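You operate a simulated robot arm through the tools that you are given. There is no shell and no other tool. Be economical: measure what you need, move in short steps, check, and stop when the job is done.

The job below is to be done with a simulated robot arm. You get a single attempt, and the scene is never put back.

JOB
Brush the valve seat clean, fit the rubber insert and seat the bonnet.
Fine: the seat brush goes back in its pot.

The check looks at the end state, three seconds after you hand in, the way a careful person would. Anything else that was tipped, shoved, dropped, spilled or broken makes it a failure.

ROBOT AND FRAMES
A 6-joint arm with a two-finger parallel gripper, fixed in place. Base frame: the origin is at the foot of the arm, x ahead of it, y to its left, z up. Readings come in mm, rad, newtons and seconds.
With the tool pointing down near the work surface it reaches from about 440 to 860 mm from the base axis. Its first joint turns from -2.007 to 2.007 rad. Payload 4.2 kg.
Tool frame: the origin (TCP) lies between the finger pads and is the grasp point; the fingertips stand 23 mm ahead of it; z points along the fingers, y is the line along which they close. The gripper opens to 94 mm. The fingers are 38 mm wide and 10 mm thick; the gripper's body (54 by 96 mm) begins 39 mm behind the TCP.
Orientation is told as [roll, pitch, yaw] about the base's x, y, z axes, in that order, counted from this pose: with the fingers straight down and closing along the base's y, the tool's x points along the base's -x, its y along +y and its z along -z.

CONTROLS
- The arm moves only by the tool play_rows. Its arguments are lists of equal length, an entry for each row: "linear": the shift along the base's x, y, z in mm, a list of three; "angular": the turn, a rotation vector about the base's x, y, z in rad, a list of three; "grip": the finger opening in mm, from 0 to 94. In form: {"linear": [[tx, ty, tz], ...], "angular": [[rx, ry, rz], ...], "grip": [grip, ...]}. A call has 1 to 8 rows; each row is the pose to reach, as a shift and turn from the pose commanded when the call began. Each row takes 0.2 s and may step no farther than 50 mm and 0.15 rad from the row before; otherwise, or with a gripper value out of range, the whole call is refused. A pose out of reach is approached as far as the arm can. The call stops where the force on the tool passes 40 N (or 10 N more than at its start, if that is more) or the arm is blocked; 0.2 s more then pass. The fingers move at their own pace (about 108 mm/s each) and stop on an object; they squeeze with about 33 N. The grip force told is the motor's: it shows also when the fingers shut on nothing. Time passes only in rows, and 0.2 s behind the last, so rows that repeat a pose let the fingers close. It gives the time, the measured TCP pose, the force on the tool (base axes), the opening and the grip force at its end, in the units of the frame above (readings bear some noise).
- Cameras (640 x 400 px; columns grow to the right, rows downward): "scene" is fixed at [399.4, -500.8, 1420.5]; the picture's right is [0.98, -0.18, 0.00], its down [-0.16, -0.89, -0.42] and it looks along [0.07, 0.42, -0.91] (base axes); focal length 214 px, centre (320, 200). "wrist" rides on the gripper at [86, 16, -74] in the tool frame; the picture's right is [-0.18, 0.98, 0.00], its down [-0.58, -0.11, -0.81] and it looks along [-0.79, -0.15, 0.59] (tool axes); focal length 243 px, centre (320, 200). There is no depth. A picture from a camera that has moved, and an enlarged one, comes with that camera's place and axes in the base frame and with its lens.
- capture(camera): a new picture of that camera. The clock stands still meanwhile.
- raise_lower(by): slides the trunk up (or, below 0, down) by that many mm; the arm rides with it, the base frame stays. It gives what a move gives, with no picture.
- inspect(camera, box): a new picture of the part [left, top, right, bottom] of that camera's present view, enlarged. The clock stands still meanwhile.
- job_done(): hands the job in; it is judged then, once.

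Work in short steps. Places have to be worked out from the pictures, the camera data and where the tool is seen: move nearer, look again, correct. Check each grasp and each placing, and mend what went wrong. You have 120 turns and 76 pictures in all, those below and enlarged ones among them. Open the gripper and draw the arm clear of the work before you hand the job in, unless the task says otherwise; then end with one line.

The tools are called after "Request:" by a JSON object that holds its "fn" and its "kwargs". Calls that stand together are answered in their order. play_rows: Moves the arm, as the interface text tells. Its arguments: {"type":"object","properties":{"linear":{"type":"array","items":{"type":"array","items":{"type":"number"}}},"angular":{"type":"array","items":{"type":"array","items":{"type":"number"}}},"grip":{"type":"array","items":{"type":"number"}}},"required":["linear","angular","grip"]} The other tools are called the same way: raise_lower (by) slides the trunk up or down; capture (camera) takes a picture; inspect (camera, box) takes an enlarged picture of a part of a camera's view; job_done () hands the job in.

At the start:

```text
time_s: 0.0
position: [494.7, 89.9, 1175.2]
tcp_rot: [-0.001, -0.001, 0.0]
force: [-0.2, 0.6, -0.7]
gripper_width: 93.9
grip_force: 0.0
trunk travel left (down, up): [-750.0, 240.0]
```

scene: 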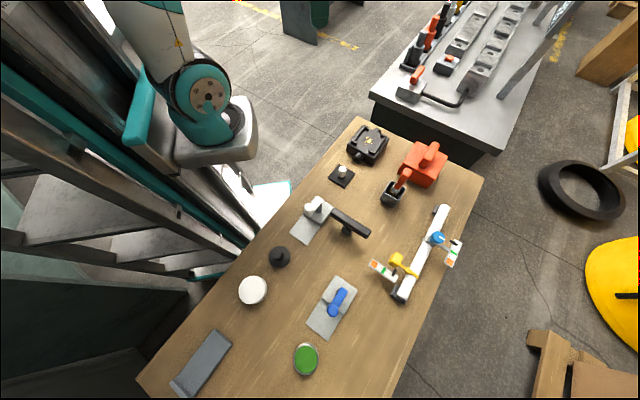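
wrist: 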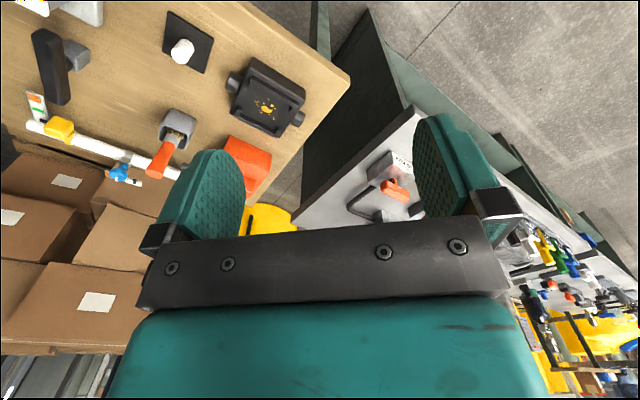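

The scene shows a bench with a valve body, a brush in a pot, a white insert on a pad, and an orange bonnet. I'll enlarge these areas to identify them.

Request:
{"fn": "inspect", "kwargs": {"camera": "scene", "box": [310, 110, 470, 210]}}

Request:
{"fn": "inspect", "kwargs": {"camera": "scene", "box": [220, 180, 480, 342]}}

Request:
{"fn": "inspect", "kwargs": {"camera": "wrist", "box": [0, 0, 352, 220]}}

```text
4.00 times, centred on (390, 160) of scene
camera zoom: at [399.4, -500.8, 1420.5], right [0.98, -0.18, 0.0], down [-0.16, -0.89, -0.42], along [0.07, 0.42, -0.91], focal length 858 px, centre (40, 360)
```

zoom: 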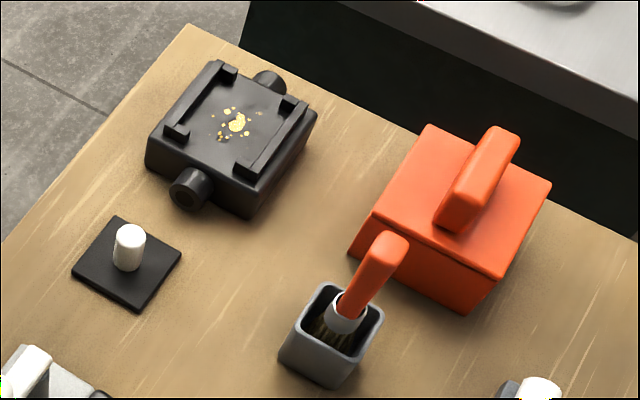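

```text
2.46 times, centred on (350, 261) of scene
camera zoom: at [399.4, -500.8, 1420.5], right [0.98, -0.18, 0.0], down [-0.16, -0.89, -0.42], along [0.07, 0.42, -0.91], focal length 528 px, centre (246, 50)
```

zoom: 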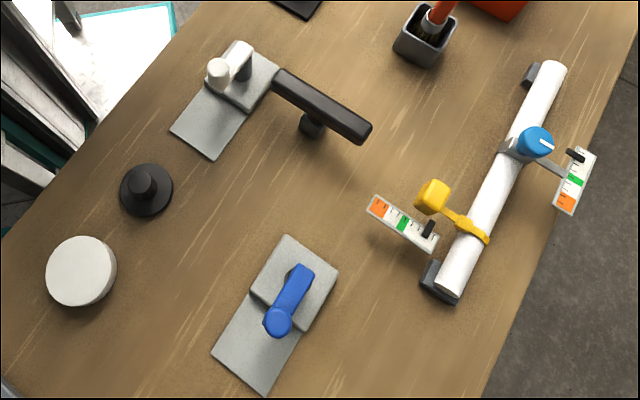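

```text
1.82 times, centred on (176, 110) of wrist
camera zoom: at [407.8, 105.1, 1249.8], right [0.18, 0.98, 0.0], down [0.58, -0.11, 0.81], along [0.79, -0.15, -0.59], focal length 441 px, centre (582, 364)
```

zoom: 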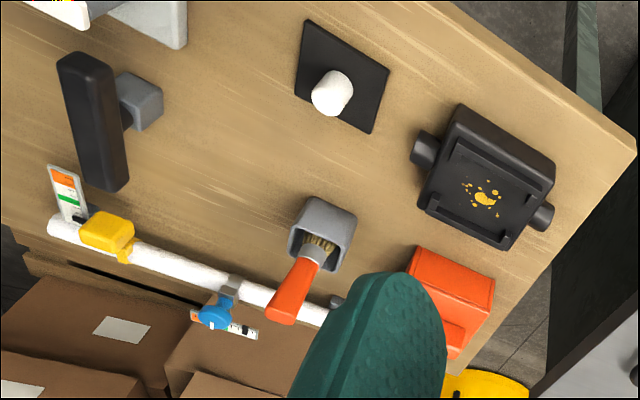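

Triangulating puts the pad at about (534,-141), the valve seat at about (650,-42,838), the pot near (657,-256) and the bonnet near (790,-163). I'll move closer for a better look with the wrist camera.

Request:
{"fn": "play_rows", "kwargs": {"linear": [[0, -40, -25], [0, -80, -50], [0, -120, -75], [0, -160, -100], [0, -200, -125], [0, -220, -125]], "angular": [[0, 0, 0], [0, 0, 0], [0, 0, 0], [0, 0, 0], [0, 0, 0], [0, 0, 0]], "grip": [94, 94, 94, 94, 94, 94]}}

Request:
{"fn": "capture", "kwargs": {"camera": "wrist"}}

```text
time_s: 1.4
position: [493.7, -128.6, 1049.1]
tcp_rot: [-0.001, 0.002, 0.001]
force: [0.9, -0.1, -0.5]
gripper_width: 93.8
grip_force: 0.0
trunk travel left (down, up): [-750.0, 240.0]
```

```text
70 pictures are left
camera wrist: at [407.0, -113.5, 1124.2], right [0.18, 0.98, 0.0], down [0.58, -0.11, 0.81], along [0.79, -0.15, -0.59], focal length 243 px, centre (320, 200)
```

wrist: 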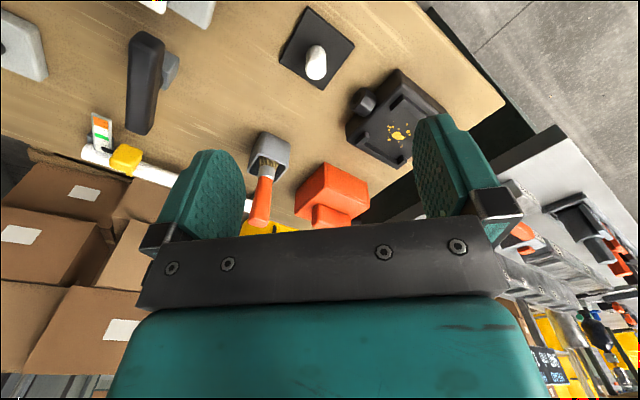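

Request:
{"fn": "inspect", "kwargs": {"camera": "wrist", "box": [240, 0, 480, 150]}}

Request:
{"fn": "inspect", "kwargs": {"camera": "wrist", "box": [220, 120, 396, 230]}}

```text
2.67 times, centred on (360, 75) of wrist
camera zoom: at [407.0, -113.5, 1124.2], right [0.18, 0.98, 0.0], down [0.58, -0.11, 0.81], along [0.79, -0.15, -0.59], focal length 647 px, centre (213, 533)
```

zoom: 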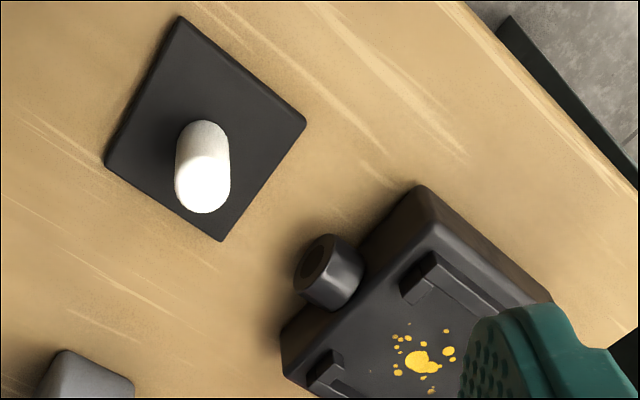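

```text
3.64 times, centred on (308, 175) of wrist
camera zoom: at [407.0, -113.5, 1124.2], right [0.18, 0.98, 0.0], down [0.58, -0.11, 0.81], along [0.79, -0.15, -0.59], focal length 882 px, centre (364, 291)
```

zoom: 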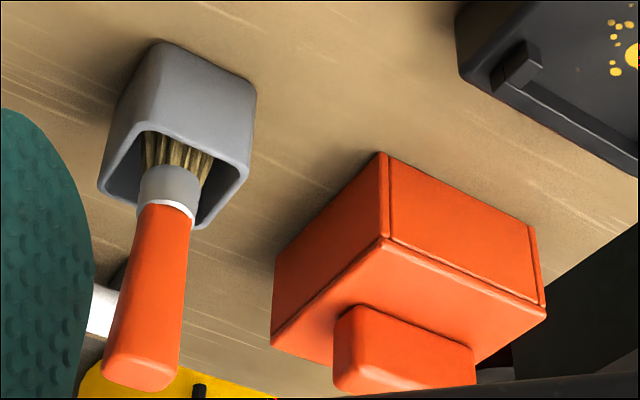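

The pad is a square of about 67 mm turned 45°, centred near (537,-143), and its knob serves as a handle. Next I want a full view of the valve seat.

Request:
{"fn": "play_rows", "kwargs": {"linear": [[5, 30, -20], [5, 60, -40], [5, 80, -40], [5, 80, -40]], "angular": [[0, 0, 0], [0, 0, 0], [0, 0, 0], [0, 0, 0]], "grip": [94, 94, 94, 94]}}

Request:
{"fn": "inspect", "kwargs": {"camera": "wrist", "box": [230, 60, 470, 210]}}

```text
time_s: 2.4
position: [499.2, -50.6, 1008.9]
tcp_rot: [-0.002, 0.0, -0.001]
force: [-0.2, 0.2, -0.5]
gripper_width: 94.0
grip_force: 0.2
trunk travel left (down, up): [-750.0, 240.0]
```

```text
2.67 times, centred on (350, 135) of wrist
camera zoom: at [413.6, -35.6, 1084.1], right [0.18, 0.98, 0.0], down [0.58, -0.11, 0.81], along [0.79, -0.15, -0.59], focal length 647 px, centre (240, 373)
```

zoom: 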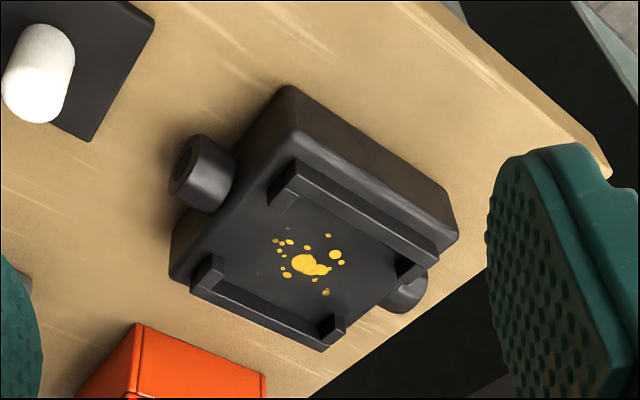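

The seat is a square inside the rails, about 45° and centred near (647,-44). The bonnet is about 108 mm square near (800,-166). The brush handle stands nearly upright, with its top near (669,-245,954), and I'll look at it more closely.

Request:
{"fn": "play_rows", "kwargs": {"linear": [[10, -40, 20], [20, -80, 40], [30, -120, 40], [30, -150, 40], [30, -150, 40]], "angular": [[0, 0, 0], [0, 0, 0], [0, 0, 0], [0, 0, 0], [0, 0, 0]], "grip": [94, 94, 94, 94, 94]}}

Request:
{"fn": "inspect", "kwargs": {"camera": "wrist", "box": [230, 80, 422, 230]}}

```text
time_s: 3.6
position: [530.7, -200.4, 1047.4]
tcp_rot: [0.0, -0.002, 0.001]
force: [0.2, 0.2, 0.3]
gripper_width: 94.1
grip_force: 0.0
trunk travel left (down, up): [-750.0, 240.0]
```

```text
2.67 times, centred on (326, 155) of wrist
camera zoom: at [444.6, -185.9, 1123.0], right [0.18, 0.98, 0.0], down [0.58, -0.11, 0.81], along [0.79, -0.15, -0.59], focal length 647 px, centre (304, 320)
```

zoom: 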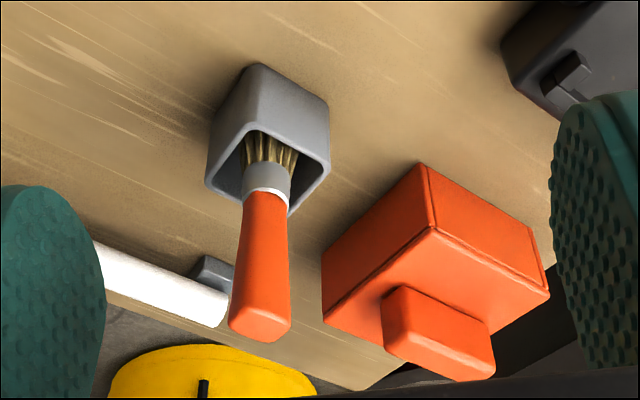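

The handle's cross-section is longer along (1,1), and so is the bonnet's bar, so a yaw of +45° suits every grasp. I'll go over the brush at about (670,-248), turning as I move and staying high.

Request:
{"fn": "play_rows", "kwargs": {"linear": [[24, -8, 0], [47, -16, 0], [70, -24, 0], [93, -32, 0], [116, -40, 0], [139.5, -47.5, 0], [139.5, -47.5, 0]], "angular": [[0, 0, 0.131], [0, 0, 0.262], [0, 0, 0.393], [0, 0, 0.524], [0, 0, 0.655], [0, 0, 0.785], [0, 0, 0.785]], "grip": [94, 94, 94, 94, 94, 94, 94]}}

Request:
{"fn": "capture", "kwargs": {"camera": "wrist"}}

```text
time_s: 5.2
position: [669.3, -248.0, 1050.9]
tcp_rot: [0.001, 0.0, 0.787]
force: [-0.5, -1.1, -0.7]
gripper_width: 94.2
grip_force: 0.2
trunk travel left (down, up): [-750.0, 240.0]
```

```text
65 pictures are left
camera wrist: at [596.9, -299.2, 1125.3], right [-0.57, 0.82, 0.0], down [0.49, 0.34, 0.81], along [0.66, 0.46, -0.59], focal length 243 px, centre (320, 200)
```

wrist: 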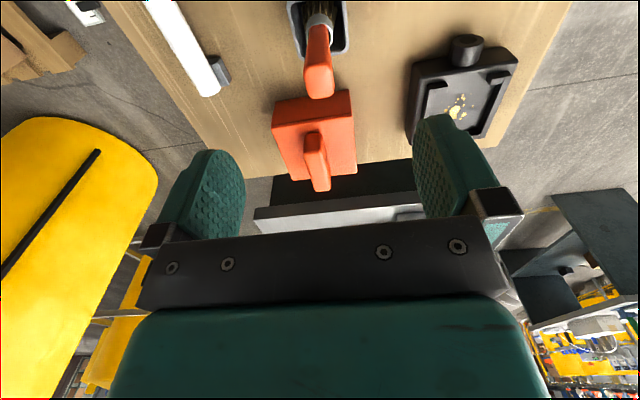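

The handle end sits at (320,87), right on the tool axis. I'll descend to z≈928 with a narrower opening.

Request:
{"fn": "play_rows", "kwargs": {"linear": [[0, 0, -30], [0, 0, -60], [0, 0, -90], [0, 0, -110], [0, 0, -121], [0, 0, -121]], "angular": [[0, 0, 0], [0, 0, 0], [0, 0, 0], [0, 0, 0], [0, 0, 0], [0, 0, 0]], "grip": [70, 70, 70, 70, 70, 70]}}

Request:
{"fn": "capture", "kwargs": {"camera": "wrist"}}

```text
time_s: 6.6
position: [670.4, -248.1, 929.9]
tcp_rot: [0.0, -0.001, 0.786]
force: [-0.1, 0.7, 0.1]
gripper_width: 70.3
grip_force: 0.0
trunk travel left (down, up): [-750.0, 240.0]
```

```text
64 pictures are left
camera wrist: at [596.4, -298.9, 1004.0], right [-0.56, 0.83, 0.0], down [0.49, 0.33, 0.81], along [0.67, 0.46, -0.59], focal length 243 px, centre (320, 200)
```

wrist: 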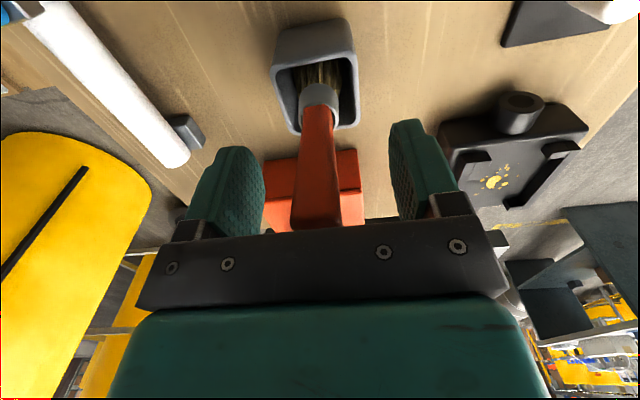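

The handle is centred between the fingers, so I'll close on it.

Request:
{"fn": "play_rows", "kwargs": {"linear": [[0, 0, 0], [0, 0, 0], [0, 0, 0], [0, 0, 0]], "angular": [[0, 0, 0], [0, 0, 0], [0, 0, 0], [0, 0, 0]], "grip": [10, 0, 0, 0]}}

```text
time_s: 7.6
position: [669.0, -248.7, 929.6]
tcp_rot: [-0.001, 0.0, 0.785]
force: [-0.7, -0.1, 0.2]
gripper_width: 22.9
grip_force: 33.1
trunk travel left (down, up): [-750.0, 240.0]
```

Gripped at a width of 22.9 mm. I'll lift it straight up until the bristles clear the pot, then look.

Request:
{"fn": "play_rows", "kwargs": {"linear": [[0, 0, 15], [0, 0, 35], [0, 0, 60], [0, 0, 85], [0, 0, 105], [0, 0, 105]], "angular": [[0, 0, 0], [0, 0, 0], [0, 0, 0], [0, 0, 0], [0, 0, 0], [0, 0, 0]], "grip": [0, 0, 0, 0, 0, 0]}}

Request:
{"fn": "inspect", "kwargs": {"camera": "scene", "box": [310, 110, 470, 210]}}

Request:
{"fn": "capture", "kwargs": {"camera": "wrist"}}

```text
time_s: 9.0
position: [669.6, -247.6, 1033.9]
tcp_rot: [0.001, -0.001, 0.785]
force: [0.4, 0.3, -0.8]
gripper_width: 22.7
grip_force: 33.0
trunk travel left (down, up): [-750.0, 240.0]
```

```text
4.00 times, centred on (390, 160) of scene
camera zoom: at [399.4, -500.8, 1420.5], right [0.98, -0.18, 0.0], down [-0.16, -0.89, -0.42], along [0.07, 0.42, -0.91], focal length 858 px, centre (40, 360)
```

zoom: 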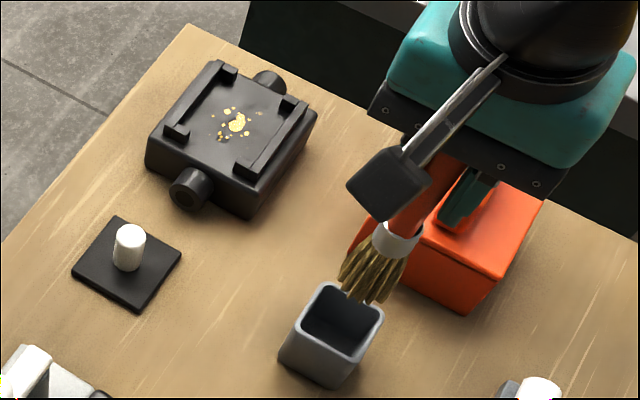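

```text
62 pictures are left
camera wrist: at [596.4, -299.4, 1109.5], right [-0.56, 0.83, 0.0], down [0.49, 0.33, 0.81], along [0.67, 0.46, -0.59], focal length 243 px, centre (320, 200)
```

wrist: 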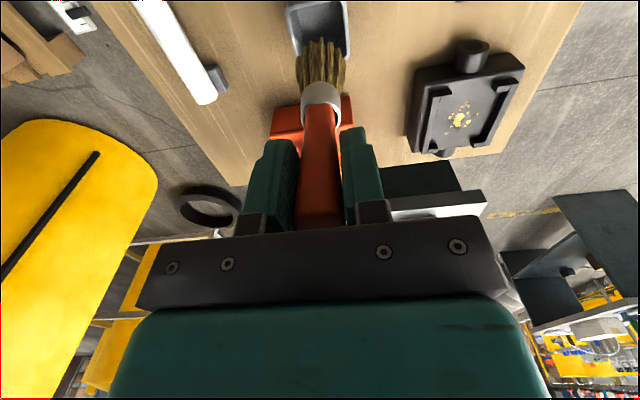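

The brush is out, with the bristle tips roughly 130 mm below the TCP. I'll carry it over the valve seat at about (651,-42).

Request:
{"fn": "play_rows", "kwargs": {"linear": [[-4, 42, 0], [-8, 84, 0], [-12, 126, 0], [-16, 168, 0], [-18.5, 206, 0], [-18.5, 206, 0]], "angular": [[0, 0, 0], [0, 0, 0], [0, 0, 0], [0, 0, 0], [0, 0, 0], [0, 0, 0]], "grip": [0, 0, 0, 0, 0, 0]}}

Request:
{"fn": "play_rows", "kwargs": {"linear": [[0, 0, -15], [0, 0, -30], [0, 0, -45], [0, 0, -45]], "angular": [[0, 0, 0], [0, 0, 0], [0, 0, 0], [0, 0, 0]], "grip": [0, 0, 0, 0]}}

Request:
{"fn": "inspect", "kwargs": {"camera": "scene", "box": [310, 110, 470, 210]}}

Request:
{"fn": "inspect", "kwargs": {"camera": "wrist", "box": [240, 20, 400, 120]}}

```text
time_s: 10.4
position: [650.0, -41.4, 1033.2]
tcp_rot: [0.0, -0.002, 0.785]
force: [0.0, -0.3, -0.1]
gripper_width: 23.1
grip_force: 32.5
trunk travel left (down, up): [-750.0, 240.0]
```

```text
time_s: 11.4
position: [648.2, -41.4, 988.0]
tcp_rot: [0.0, 0.0, 0.786]
force: [-0.8, 0.9, -0.5]
gripper_width: 23.0
grip_force: 32.8
trunk travel left (down, up): [-750.0, 240.0]
```

```text
4.00 times, centred on (390, 160) of scene
camera zoom: at [399.4, -500.8, 1420.5], right [0.98, -0.18, 0.0], down [-0.16, -0.89, -0.42], along [0.07, 0.42, -0.91], focal length 858 px, centre (40, 360)
```

zoom: 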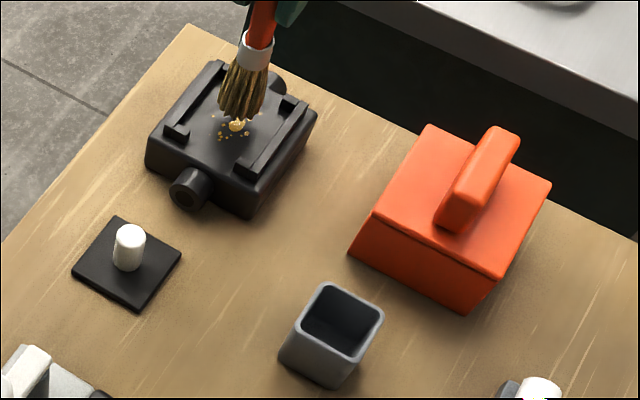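

```text
4.00 times, centred on (320, 70) of wrist
camera zoom: at [575.9, -93.2, 1063.0], right [-0.56, 0.83, 0.0], down [0.49, 0.33, 0.81], along [0.67, 0.46, -0.59], focal length 970 px, centre (320, 720)
```

zoom: 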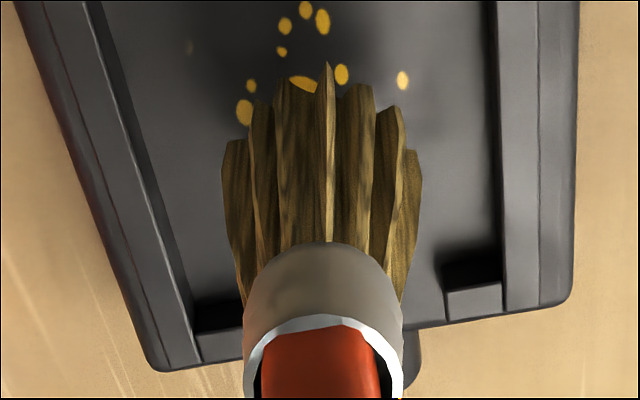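

The bristle tips are still a little above the seat. I'll go down in small steps and watch the force.

Request:
{"fn": "play_rows", "kwargs": {"linear": [[0, 0, -5], [0, 0, -9], [0, 0, -12], [0, 0, -14], [0, 0, -14]], "angular": [[0, 0, 0], [0, 0, 0], [0, 0, 0], [0, 0, 0], [0, 0, 0]], "grip": [0, 0, 0, 0, 0]}}

Request:
{"fn": "inspect", "kwargs": {"camera": "scene", "box": [330, 110, 410, 160]}}

```text
time_s: 12.6
position: [650.0, -42.7, 974.1]
tcp_rot: [0.0, -0.001, 0.785]
force: [0.2, 0.4, -0.6]
gripper_width: 22.9
grip_force: 32.8
trunk travel left (down, up): [-750.0, 240.0]
```

```text
8.00 times, centred on (370, 135) of scene
camera zoom: at [399.4, -500.8, 1420.5], right [0.98, -0.18, 0.0], down [-0.16, -0.89, -0.42], along [0.07, 0.42, -0.91], focal length 1716 px, centre (-80, 720)
```

zoom: 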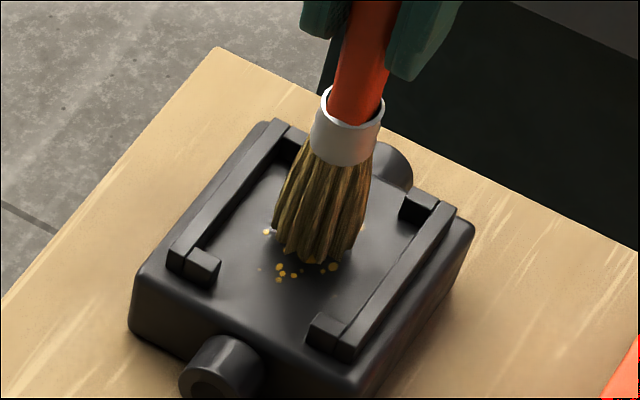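

There's no contact force yet, so I'll go down further in small steps.

Request:
{"fn": "play_rows", "kwargs": {"linear": [[0, 0, -3], [0, 0, -6], [0, 0, -8], [0, 0, -8]], "angular": [[0, 0, 0], [0, 0, 0], [0, 0, 0], [0, 0, 0]], "grip": [0, 0, 0, 0]}}

Request:
{"fn": "inspect", "kwargs": {"camera": "scene", "box": [330, 110, 410, 160]}}

```text
time_s: 13.6
position: [650.2, -41.2, 969.0]
tcp_rot: [-0.001, 0.001, 0.784]
force: [-3.3, 0.5, 11.7]
gripper_width: 22.7
grip_force: 33.2
trunk travel left (down, up): [-750.0, 240.0]
```

```text
8.00 times, centred on (370, 135) of scene
camera zoom: at [399.4, -500.8, 1420.5], right [0.98, -0.18, 0.0], down [-0.16, -0.89, -0.42], along [0.07, 0.42, -0.91], focal length 1716 px, centre (-80, 720)
```

zoom: 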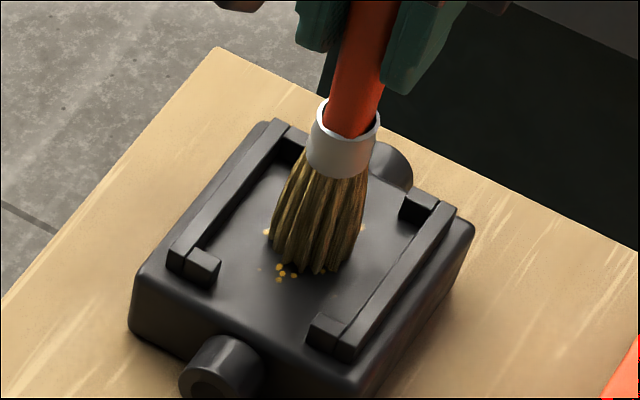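

Contact at TCP z≈969 with 12 N. I'll ease off a little and sweep along the rails with small strokes first.

Request:
{"fn": "play_rows", "kwargs": {"linear": [[0, 0, 1], [-6, -6, 1], [-12, -12, 1], [-17, -17, 1], [-8, -8, 1], [0, 0, 1], [8, 8, 1], [12, 12, 1]], "angular": [[0, 0, 0], [0, 0, 0], [0, 0, 0], [0, 0, 0], [0, 0, 0], [0, 0, 0], [0, 0, 0], [0, 0, 0]], "grip": [0, 0, 0, 0, 0, 0, 0, 0]}}

Request:
{"fn": "inspect", "kwargs": {"camera": "scene", "box": [330, 110, 410, 160]}}

```text
time_s: 15.4
position: [662.4, -29.3, 968.8]
tcp_rot: [-0.001, 0.0, 0.787]
force: [0.1, 0.4, -0.8]
gripper_width: 22.9
grip_force: 32.9
trunk travel left (down, up): [-750.0, 240.0]
```

```text
8.00 times, centred on (370, 135) of scene
camera zoom: at [399.4, -500.8, 1420.5], right [0.98, -0.18, 0.0], down [-0.16, -0.89, -0.42], along [0.07, 0.42, -0.91], focal length 1716 px, centre (-80, 720)
```

zoom: 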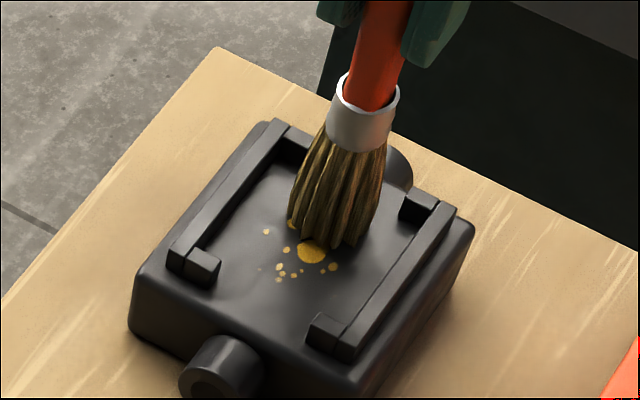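

The splat pattern has shrunk a little, but contact was light. I'll press about 3 mm lower and make wider strokes.

Request:
{"fn": "play_rows", "kwargs": {"linear": [[0, 0, -2], [-6, -6, -3], [-12, -12, -3], [-18, -18, -3], [-24, -24, -3], [-29, -29, -3], [-20, -20, -3], [-12, -12, -3]], "angular": [[0, 0, 0], [0, 0, 0], [0, 0, 0], [0, 0, 0], [0, 0, 0], [0, 0, 0], [0, 0, 0], [0, 0, 0]], "grip": [0, 0, 0, 0, 0, 0, 0, 0]}}

Request:
{"fn": "inspect", "kwargs": {"camera": "scene", "box": [330, 110, 410, 160]}}

```text
time_s: 17.2
position: [649.5, -42.0, 964.3]
tcp_rot: [0.002, 0.001, 0.785]
force: [-2.3, -2.6, 5.4]
gripper_width: 22.9
grip_force: 33.0
trunk travel left (down, up): [-750.0, 240.0]
```

```text
8.00 times, centred on (370, 135) of scene
camera zoom: at [399.4, -500.8, 1420.5], right [0.98, -0.18, 0.0], down [-0.16, -0.89, -0.42], along [0.07, 0.42, -0.91], focal length 1716 px, centre (-80, 720)
```

zoom: 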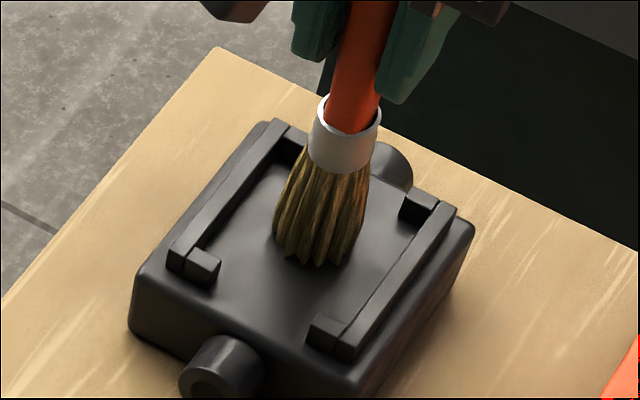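

The visible dirt is gone. I'll make one more set of strokes over the rest of the area, then lift and check.

Request:
{"fn": "play_rows", "kwargs": {"linear": [[6, -6, 0], [11, 1, 0], [18, 8, 0], [7, 19, 0], [-5, 7, 0], [-13, -1, 0], [-6, -6, 0], [0, 0, 0]], "angular": [[0, 0, 0], [0, 0, 0], [0, 0, 0], [0, 0, 0], [0, 0, 0], [0, 0, 0], [0, 0, 0], [0, 0, 0]], "grip": [0, 0, 0, 0, 0, 0, 0, 0]}}

Request:
{"fn": "play_rows", "kwargs": {"linear": [[0, 0, 20], [0, 0, 45], [0, 0, 70], [0, 0, 70]], "angular": [[0, 0, 0], [0, 0, 0], [0, 0, 0], [0, 0, 0]], "grip": [0, 0, 0, 0]}}

Request:
{"fn": "inspect", "kwargs": {"camera": "scene", "box": [330, 110, 410, 160]}}

Request:
{"fn": "capture", "kwargs": {"camera": "wrist"}}

```text
time_s: 19.0
position: [649.5, -40.8, 966.8]
tcp_rot: [-0.001, 0.0, 0.785]
force: [-0.3, -0.1, -0.9]
gripper_width: 22.7
grip_force: 32.8
trunk travel left (down, up): [-750.0, 240.0]
```

```text
time_s: 20.0
position: [650.7, -41.2, 1035.8]
tcp_rot: [0.0, -0.001, 0.786]
force: [0.2, 0.5, -0.7]
gripper_width: 23.0
grip_force: 32.8
trunk travel left (down, up): [-750.0, 240.0]
```

```text
8.00 times, centred on (370, 135) of scene
camera zoom: at [399.4, -500.8, 1420.5], right [0.98, -0.18, 0.0], down [-0.16, -0.89, -0.42], along [0.07, 0.42, -0.91], focal length 1716 px, centre (-80, 720)
```

zoom: 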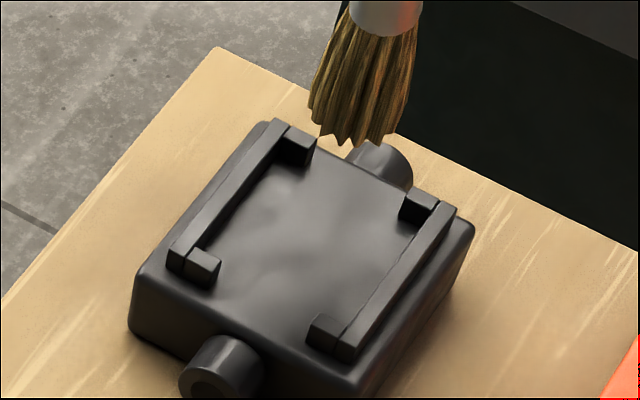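

```text
54 pictures are left
camera wrist: at [578.0, -92.0, 1109.9], right [-0.56, 0.83, 0.0], down [0.49, 0.33, 0.81], along [0.67, 0.46, -0.59], focal length 243 px, centre (320, 200)
```

wrist: 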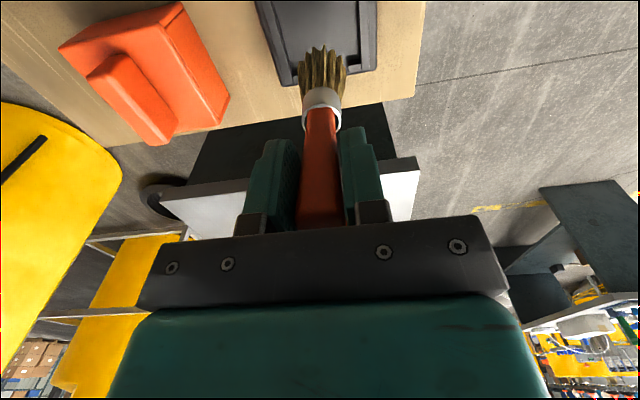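

The seat is clean and the brush is still straight in the grip. I'll take it back over the pot.

Request:
{"fn": "play_rows", "kwargs": {"linear": [[4, -42, 0], [8, -84, 0], [12, -126, 0], [16, -168, 0], [19.5, -206.5, 0], [19.5, -206.5, 0]], "angular": [[0, 0, 0], [0, 0, 0], [0, 0, 0], [0, 0, 0], [0, 0, 0], [0, 0, 0]], "grip": [0, 0, 0, 0, 0, 0]}}

Request:
{"fn": "play_rows", "kwargs": {"linear": [[0, 0, -20], [0, 0, -40], [0, 0, -40]], "angular": [[0, 0, 0], [0, 0, 0], [0, 0, 0]], "grip": [0, 0, 0]}}

Request:
{"fn": "inspect", "kwargs": {"camera": "scene", "box": [350, 160, 430, 210]}}

Request:
{"fn": "capture", "kwargs": {"camera": "wrist"}}

```text
time_s: 21.4
position: [669.1, -246.2, 1034.2]
tcp_rot: [-0.002, 0.0, 0.785]
force: [-0.4, 0.0, -0.9]
gripper_width: 22.9
grip_force: 33.1
trunk travel left (down, up): [-750.0, 240.0]
```

```text
time_s: 22.2
position: [669.8, -249.9, 994.3]
tcp_rot: [-0.001, 0.0, 0.787]
force: [0.5, 0.4, -0.4]
gripper_width: 22.8
grip_force: 32.7
trunk travel left (down, up): [-750.0, 240.0]
```

```text
8.00 times, centred on (390, 185) of scene
camera zoom: at [399.4, -500.8, 1420.5], right [0.98, -0.18, 0.0], down [-0.16, -0.89, -0.42], along [0.07, 0.42, -0.91], focal length 1716 px, centre (-240, 320)
```

zoom: 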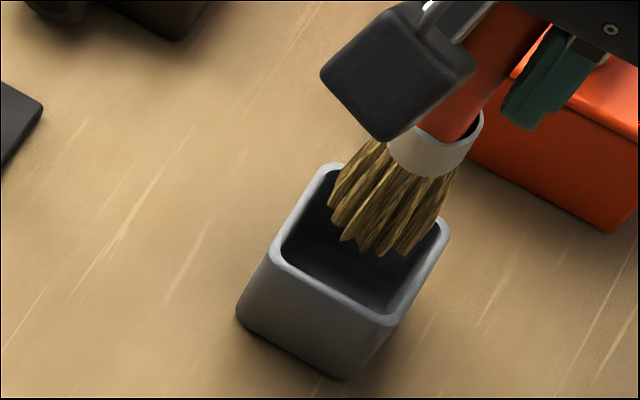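

```text
52 pictures are left
camera wrist: at [597.0, -299.6, 1069.4], right [-0.56, 0.83, 0.0], down [0.49, 0.33, 0.81], along [0.67, 0.46, -0.59], focal length 243 px, centre (320, 200)
```

wrist: 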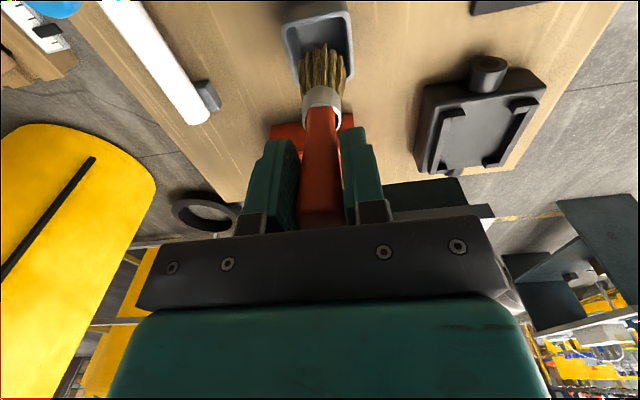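

The brush is aligned with the pot at its original spot, so I'll lower it and watch the force.

Request:
{"fn": "play_rows", "kwargs": {"linear": [[0, 0, -15], [0, 0, -30], [0, 0, -45], [0, 0, -55], [0, 0, -60], [0, 0, -60]], "angular": [[0, 0, 0], [0, 0, 0], [0, 0, 0], [0, 0, 0], [0, 0, 0], [0, 0, 0]], "grip": [0, 0, 0, 0, 0, 0]}}

Request:
{"fn": "inspect", "kwargs": {"camera": "scene", "box": [350, 160, 430, 210]}}

```text
time_s: 23.6
position: [669.1, -246.7, 935.6]
tcp_rot: [-0.001, 0.0, 0.785]
force: [0.2, 0.7, -0.5]
gripper_width: 23.2
grip_force: 33.1
trunk travel left (down, up): [-750.0, 240.0]
```

```text
8.00 times, centred on (390, 185) of scene
camera zoom: at [399.4, -500.8, 1420.5], right [0.98, -0.18, 0.0], down [-0.16, -0.89, -0.42], along [0.07, 0.42, -0.91], focal length 1716 px, centre (-240, 320)
```

zoom: 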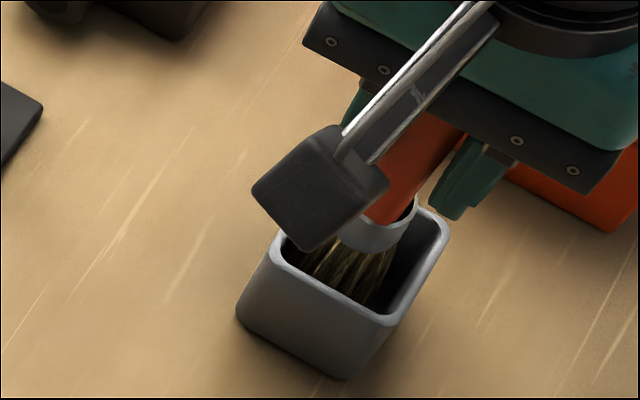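

The brush is inside the pot. I'll lower it gently until it touches the bottom.

Request:
{"fn": "play_rows", "kwargs": {"linear": [[0, 0, -3], [0, 0, -6], [0, 0, -8], [0, 0, -8]], "angular": [[0, 0, 0], [0, 0, 0], [0, 0, 0], [0, 0, 0]], "grip": [0, 0, 0, 0]}}

```text
time_s: 24.6
position: [671.3, -248.6, 928.9]
tcp_rot: [-0.003, -0.002, 0.785]
force: [3.8, 0.8, 22.2]
gripper_width: 23.3
grip_force: 32.9
trunk travel left (down, up): [-750.0, 240.0]
```

It's on the bottom at z≈930. I'll unload the force, open slowly and rise.

Request:
{"fn": "play_rows", "kwargs": {"linear": [[0, 0, 2], [0, 0, 3], [0, 0, 3], [0, 0, 3], [0, 0, 3]], "angular": [[0, 0, 0], [0, 0, 0], [0, 0, 0], [0, 0, 0], [0, 0, 0]], "grip": [0, 0, 28, 40, 70]}}

Request:
{"fn": "play_rows", "kwargs": {"linear": [[0, 0, 30], [0, 0, 70], [0, 0, 110], [0, 0, 140], [0, 0, 140]], "angular": [[0, 0, 0], [0, 0, 0], [0, 0, 0], [0, 0, 0], [0, 0, 0]], "grip": [70, 70, 70, 70, 70]}}

Request:
{"fn": "capture", "kwargs": {"camera": "wrist"}}

```text
time_s: 25.8
position: [669.7, -248.0, 929.6]
tcp_rot: [-0.001, 0.001, 0.785]
force: [0.1, 0.8, 0.5]
gripper_width: 70.2
grip_force: 0.2
trunk travel left (down, up): [-750.0, 240.0]
```

```text
time_s: 27.0
position: [668.9, -249.6, 1069.1]
tcp_rot: [0.002, 0.0, 0.786]
force: [0.4, -0.6, -0.1]
gripper_width: 70.2
grip_force: 0.1
trunk travel left (down, up): [-750.0, 240.0]
```

```text
50 pictures are left
camera wrist: at [595.3, -300.5, 1144.5], right [-0.56, 0.83, 0.0], down [0.49, 0.33, 0.81], along [0.67, 0.46, -0.59], focal length 243 px, centre (320, 200)
```

wrist: 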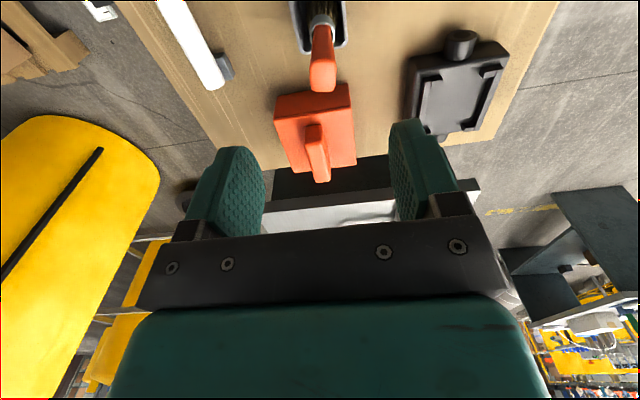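

The brush is back in its pot and upright. Next, I'll move above the insert's knob at about (537,-143).

Request:
{"fn": "play_rows", "kwargs": {"linear": [[-33, 26, 0], [-66, 52, 0], [-99, 78, -20], [-132, 105, -40], [-132, 105, -80], [-132, 105, -115], [-132, 105, -115]], "angular": [[0, 0, 0], [0, 0, 0], [0, 0, 0], [0, 0, 0], [0, 0, 0], [0, 0, 0], [0, 0, 0]], "grip": [70, 70, 60, 60, 60, 60, 60]}}

Request:
{"fn": "inspect", "kwargs": {"camera": "wrist", "box": [200, 0, 440, 150]}}

Request:
{"fn": "inspect", "kwargs": {"camera": "scene", "box": [300, 120, 460, 220]}}

```text
time_s: 28.6
position: [539.3, -142.9, 952.7]
tcp_rot: [0.0, 0.0, 0.785]
force: [0.0, 0.3, 0.2]
gripper_width: 60.0
grip_force: 0.1
trunk travel left (down, up): [-750.0, 240.0]
```

```text
2.67 times, centred on (320, 75) of wrist
camera zoom: at [466.7, -192.8, 1028.2], right [-0.56, 0.83, 0.0], down [0.49, 0.33, 0.81], along [0.67, 0.46, -0.59], focal length 647 px, centre (320, 533)
```

zoom: 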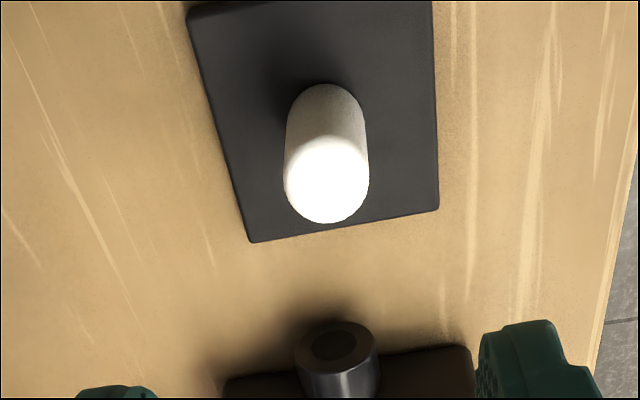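

```text
4.00 times, centred on (380, 170) of scene
camera zoom: at [399.4, -500.8, 1420.5], right [0.98, -0.18, 0.0], down [-0.16, -0.89, -0.42], along [0.07, 0.42, -0.91], focal length 858 px, centre (80, 320)
```

zoom: 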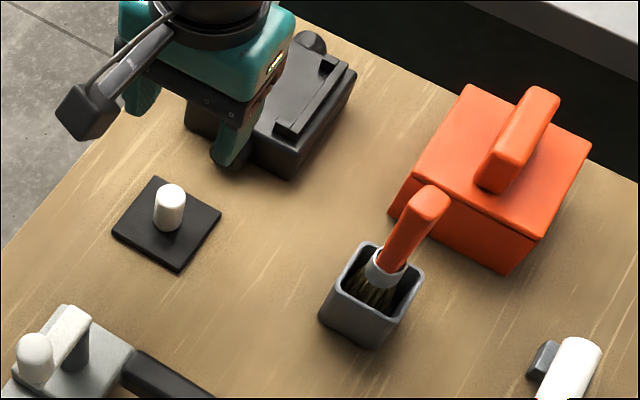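

The knob's centre is about (538,-141), 2 mm off my axis, and the pad sits at 45°. I'll correct for that and descend around the knob.

Request:
{"fn": "play_rows", "kwargs": {"linear": [[-0.8, 1.7, -30], [-0.8, 1.7, -60], [-0.8, 1.7, -90], [-0.8, 1.7, -110], [-0.8, 1.7, -120], [-0.8, 1.7, -120]], "angular": [[0, 0, 0], [0, 0, 0], [0, 0, 0], [0, 0, 0], [0, 0, 0], [0, 0, 0]], "grip": [50, 50, 50, 50, 50, 50]}}

Request:
{"fn": "capture", "kwargs": {"camera": "wrist"}}

```text
time_s: 30.0
position: [536.4, -140.9, 834.9]
tcp_rot: [-0.002, 0.0, 0.786]
force: [0.3, -0.2, 0.1]
gripper_width: 49.8
grip_force: 0.1
trunk travel left (down, up): [-750.0, 240.0]
```

```text
47 pictures are left
camera wrist: at [464.1, -191.7, 909.5], right [-0.56, 0.83, 0.0], down [0.49, 0.33, 0.81], along [0.67, 0.46, -0.59], focal length 243 px, centre (320, 200)
```

wrist: 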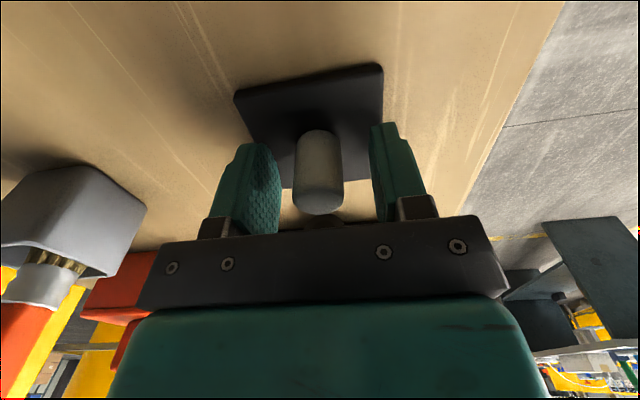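

The knob is centred. I'll go 4 mm lower and close.

Request:
{"fn": "play_rows", "kwargs": {"linear": [[0, 0, -4], [0, 0, -4], [0, 0, -4], [0, 0, -4], [0, 0, -4]], "angular": [[0, 0, 0], [0, 0, 0], [0, 0, 0], [0, 0, 0], [0, 0, 0]], "grip": [50, 20, 0, 0, 0]}}

Request:
{"fn": "play_rows", "kwargs": {"linear": [[0, 0, 20], [0, 0, 50], [0, 0, 90], [0, 0, 120], [0, 0, 120]], "angular": [[0, 0, 0], [0, 0, 0], [0, 0, 0], [0, 0, 0], [0, 0, 0]], "grip": [0, 0, 0, 0, 0]}}

Request:
{"fn": "capture", "kwargs": {"camera": "wrist"}}

Request:
{"fn": "inspect", "kwargs": {"camera": "scene", "box": [300, 110, 460, 210]}}

```text
time_s: 31.2
position: [536.4, -140.9, 831.1]
tcp_rot: [-0.003, -0.002, 0.785]
force: [1.9, -2.1, 14.5]
gripper_width: 22.9
grip_force: 33.8
trunk travel left (down, up): [-750.0, 240.0]
```

```text
time_s: 32.4
position: [536.9, -140.5, 948.8]
tcp_rot: [0.0, -0.001, 0.785]
force: [-0.5, 0.9, -0.7]
gripper_width: 22.8
grip_force: 33.6
trunk travel left (down, up): [-750.0, 240.0]
```

```text
46 pictures are left
camera wrist: at [463.8, -191.2, 1024.4], right [-0.56, 0.83, 0.0], down [0.49, 0.33, 0.81], along [0.67, 0.46, -0.59], focal length 243 px, centre (320, 200)
```

wrist: 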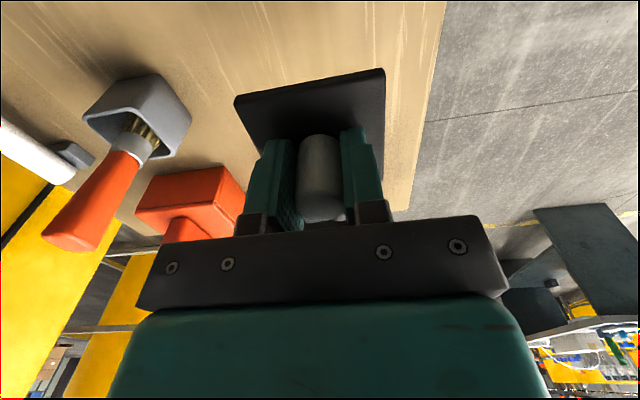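

```text
4.00 times, centred on (380, 160) of scene
camera zoom: at [399.4, -500.8, 1420.5], right [0.98, -0.18, 0.0], down [-0.16, -0.89, -0.42], along [0.07, 0.42, -0.91], focal length 858 px, centre (80, 360)
```

zoom: 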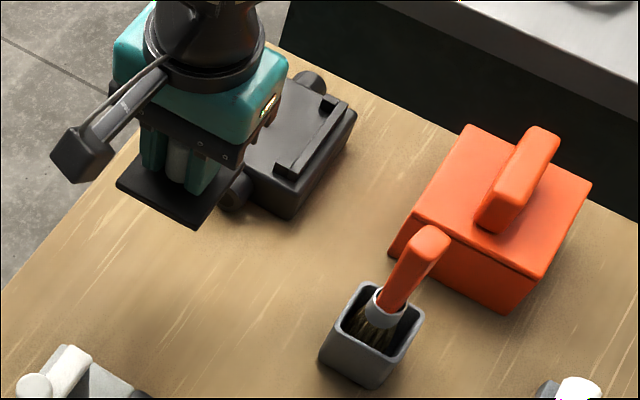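

The insert is held square to the tool, with the pad bottom about 31 mm below the TCP. I'll carry it over the seat and hover.

Request:
{"fn": "play_rows", "kwargs": {"linear": [[28, 24, 0], [57, 49, 0], [86, 74, 0], [114.5, 98.5, 0], [114.5, 98.5, -25], [114.5, 98.5, -45], [114.5, 98.5, -45]], "angular": [[0, 0, 0], [0, 0, 0], [0, 0, 0], [0, 0, 0], [0, 0, 0], [0, 0, 0], [0, 0, 0]], "grip": [0, 0, 0, 0, 0, 0, 0]}}

Request:
{"fn": "inspect", "kwargs": {"camera": "scene", "box": [330, 110, 410, 160]}}

Request:
{"fn": "inspect", "kwargs": {"camera": "wrist", "box": [200, 20, 440, 170]}}

```text
time_s: 34.0
position: [650.3, -41.7, 904.6]
tcp_rot: [-0.002, 0.0, 0.786]
force: [0.4, 0.8, -0.9]
gripper_width: 22.8
grip_force: 33.1
trunk travel left (down, up): [-750.0, 240.0]
```

```text
8.00 times, centred on (370, 135) of scene
camera zoom: at [399.4, -500.8, 1420.5], right [0.98, -0.18, 0.0], down [-0.16, -0.89, -0.42], along [0.07, 0.42, -0.91], focal length 1716 px, centre (-80, 720)
```

zoom: 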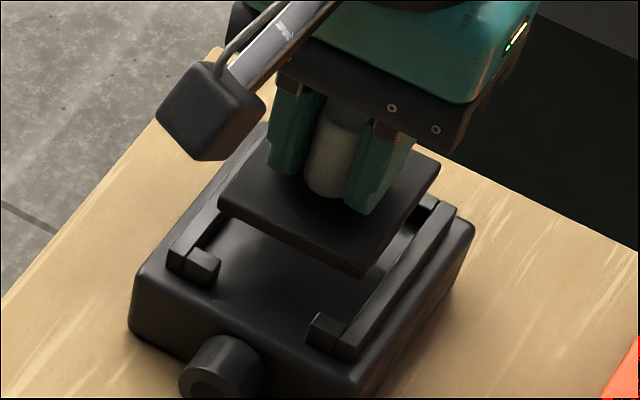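

```text
2.67 times, centred on (320, 95) of wrist
camera zoom: at [578.4, -93.2, 980.6], right [-0.56, 0.83, 0.0], down [0.49, 0.33, 0.81], along [0.67, 0.46, -0.59], focal length 647 px, centre (320, 480)
```

zoom: 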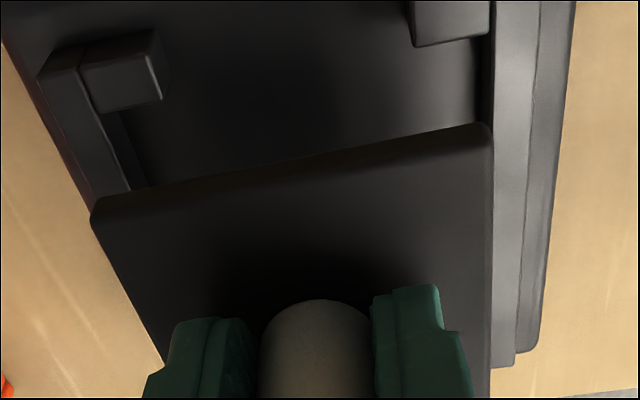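

Comparing the pad and rails in both views, the pad sits within about 2 mm of the cavity centre, with 3–4 mm of clearance. I'll shift by about (-1.5,+0.7) and go down to just above the rails.

Request:
{"fn": "play_rows", "kwargs": {"linear": [[-1.5, 0.7, -8], [-1.5, 0.7, -15], [-1.5, 0.7, -18], [-1.5, 0.7, -18]], "angular": [[0, 0, 0], [0, 0, 0], [0, 0, 0], [0, 0, 0]], "grip": [0, 0, 0, 0]}}

Request:
{"fn": "inspect", "kwargs": {"camera": "scene", "box": [330, 110, 410, 160]}}

Request:
{"fn": "inspect", "kwargs": {"camera": "wrist", "box": [200, 20, 440, 170]}}

```text
time_s: 35.0
position: [650.0, -41.4, 887.3]
tcp_rot: [0.0, -0.001, 0.785]
force: [-0.4, -0.2, -1.1]
gripper_width: 22.9
grip_force: 33.2
trunk travel left (down, up): [-750.0, 240.0]
```

```text
8.00 times, centred on (370, 135) of scene
camera zoom: at [399.4, -500.8, 1420.5], right [0.98, -0.18, 0.0], down [-0.16, -0.89, -0.42], along [0.07, 0.42, -0.91], focal length 1716 px, centre (-80, 720)
```

zoom: 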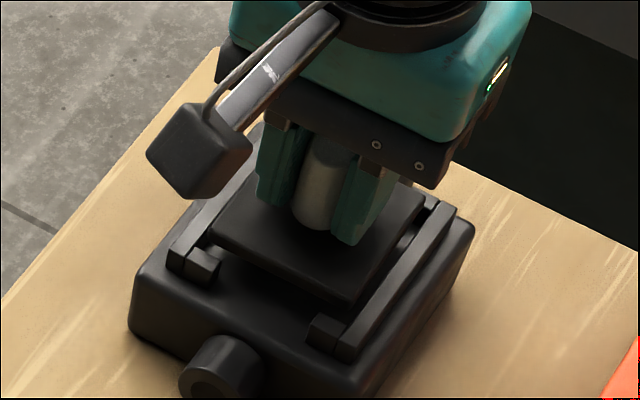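

```text
2.67 times, centred on (320, 95) of wrist
camera zoom: at [577.3, -93.1, 962.4], right [-0.56, 0.83, 0.0], down [0.49, 0.33, 0.81], along [0.67, 0.46, -0.59], focal length 647 px, centre (320, 480)
```

zoom: 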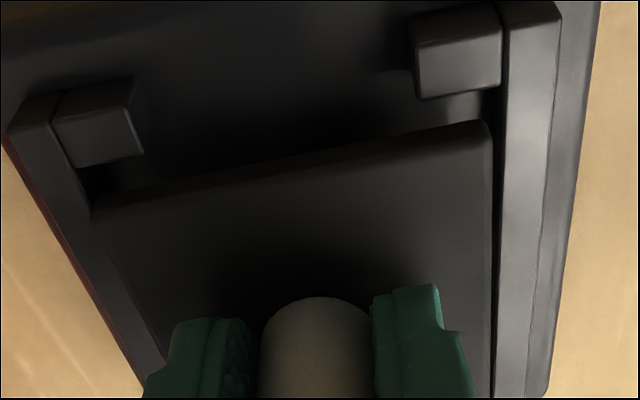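

The near-edge gap is about 4.5 mm and the sides are balanced. I'll shift about 1.5 mm toward the camera side and lower to contact.

Request:
{"fn": "play_rows", "kwargs": {"linear": [[-1.5, -0.5, 0], [-1.5, -0.5, -4], [-1.5, -0.5, -8], [-1.5, -0.5, -11], [-1.5, -0.5, -13], [-1.5, -0.5, -13]], "angular": [[0, 0, 0], [0, 0, 0], [0, 0, 0], [0, 0, 0], [0, 0, 0], [0, 0, 0]], "grip": [0, 0, 0, 0, 0, 0]}}

Request:
{"fn": "inspect", "kwargs": {"camera": "scene", "box": [330, 110, 410, 160]}}

Request:
{"fn": "inspect", "kwargs": {"camera": "wrist", "box": [200, 20, 440, 170]}}

```text
time_s: 36.4
position: [648.2, -43.2, 875.0]
tcp_rot: [0.001, 0.0, 0.785]
force: [-2.0, -0.2, 9.9]
gripper_width: 22.7
grip_force: 33.3
trunk travel left (down, up): [-750.0, 240.0]
```

```text
8.00 times, centred on (370, 135) of scene
camera zoom: at [399.4, -500.8, 1420.5], right [0.98, -0.18, 0.0], down [-0.16, -0.89, -0.42], along [0.07, 0.42, -0.91], focal length 1716 px, centre (-80, 720)
```

zoom: 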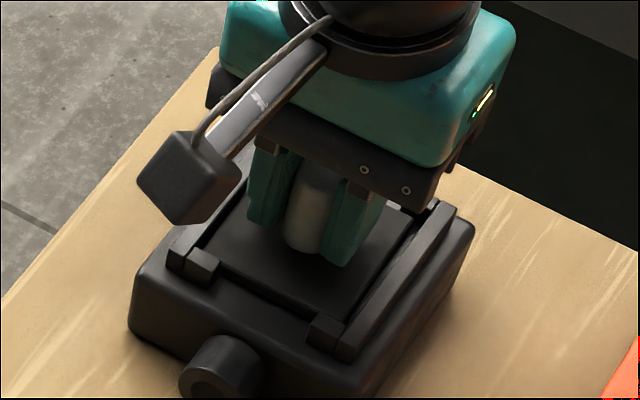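

```text
2.67 times, centred on (320, 95) of wrist
camera zoom: at [575.6, -93.2, 949.9], right [-0.56, 0.83, 0.0], down [0.49, 0.33, 0.81], along [0.67, 0.46, -0.59], focal length 647 px, centre (320, 480)
```

zoom: 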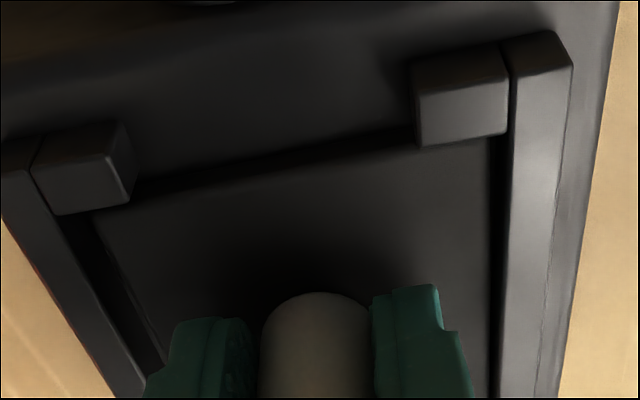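

The pad is in contact at 875, down between the rails. I'll release with a small opening, lift off and inspect.

Request:
{"fn": "play_rows", "kwargs": {"linear": [[0, 0, 1], [0, 0, 2], [0, 0, 2], [0, 0, 2]], "angular": [[0, 0, 0], [0, 0, 0], [0, 0, 0], [0, 0, 0]], "grip": [0, 38, 38, 38]}}

Request:
{"fn": "play_rows", "kwargs": {"linear": [[0, 0, 20], [0, 0, 50], [0, 0, 90], [0, 0, 130], [0, 0, 130]], "angular": [[0, 0, 0], [0, 0, 0], [0, 0, 0], [0, 0, 0], [0, 0, 0]], "grip": [38, 38, 60, 60, 60]}}

Request:
{"fn": "inspect", "kwargs": {"camera": "scene", "box": [330, 110, 410, 160]}}

Request:
{"fn": "inspect", "kwargs": {"camera": "wrist", "box": [200, 0, 440, 150]}}

```text
time_s: 37.4
position: [649.0, -41.9, 875.9]
tcp_rot: [0.002, 0.0, 0.786]
force: [0.4, 0.4, -0.7]
gripper_width: 38.0
grip_force: 0.0
trunk travel left (down, up): [-750.0, 240.0]
```

```text
time_s: 38.6
position: [649.7, -43.0, 1008.4]
tcp_rot: [0.0, -0.001, 0.786]
force: [-0.8, 0.5, 0.4]
gripper_width: 60.0
grip_force: 0.0
trunk travel left (down, up): [-750.0, 240.0]
```

```text
8.00 times, centred on (370, 135) of scene
camera zoom: at [399.4, -500.8, 1420.5], right [0.98, -0.18, 0.0], down [-0.16, -0.89, -0.42], along [0.07, 0.42, -0.91], focal length 1716 px, centre (-80, 720)
```

zoom: 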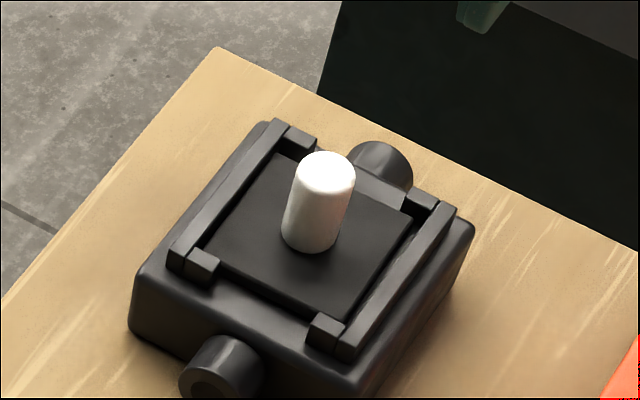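

```text
2.67 times, centred on (320, 75) of wrist
camera zoom: at [577.2, -93.9, 1083.2], right [-0.56, 0.83, 0.0], down [0.49, 0.33, 0.81], along [0.67, 0.46, -0.59], focal length 647 px, centre (320, 533)
```

zoom: 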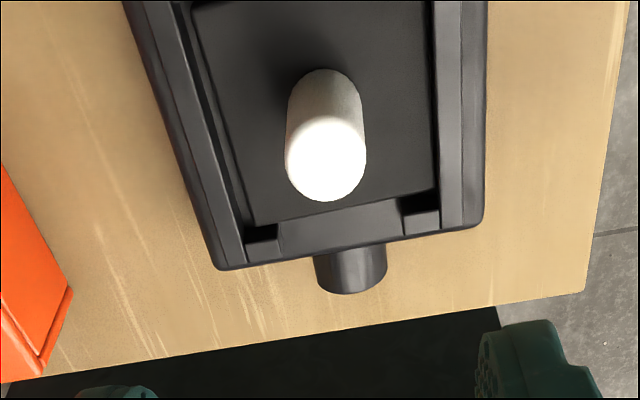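

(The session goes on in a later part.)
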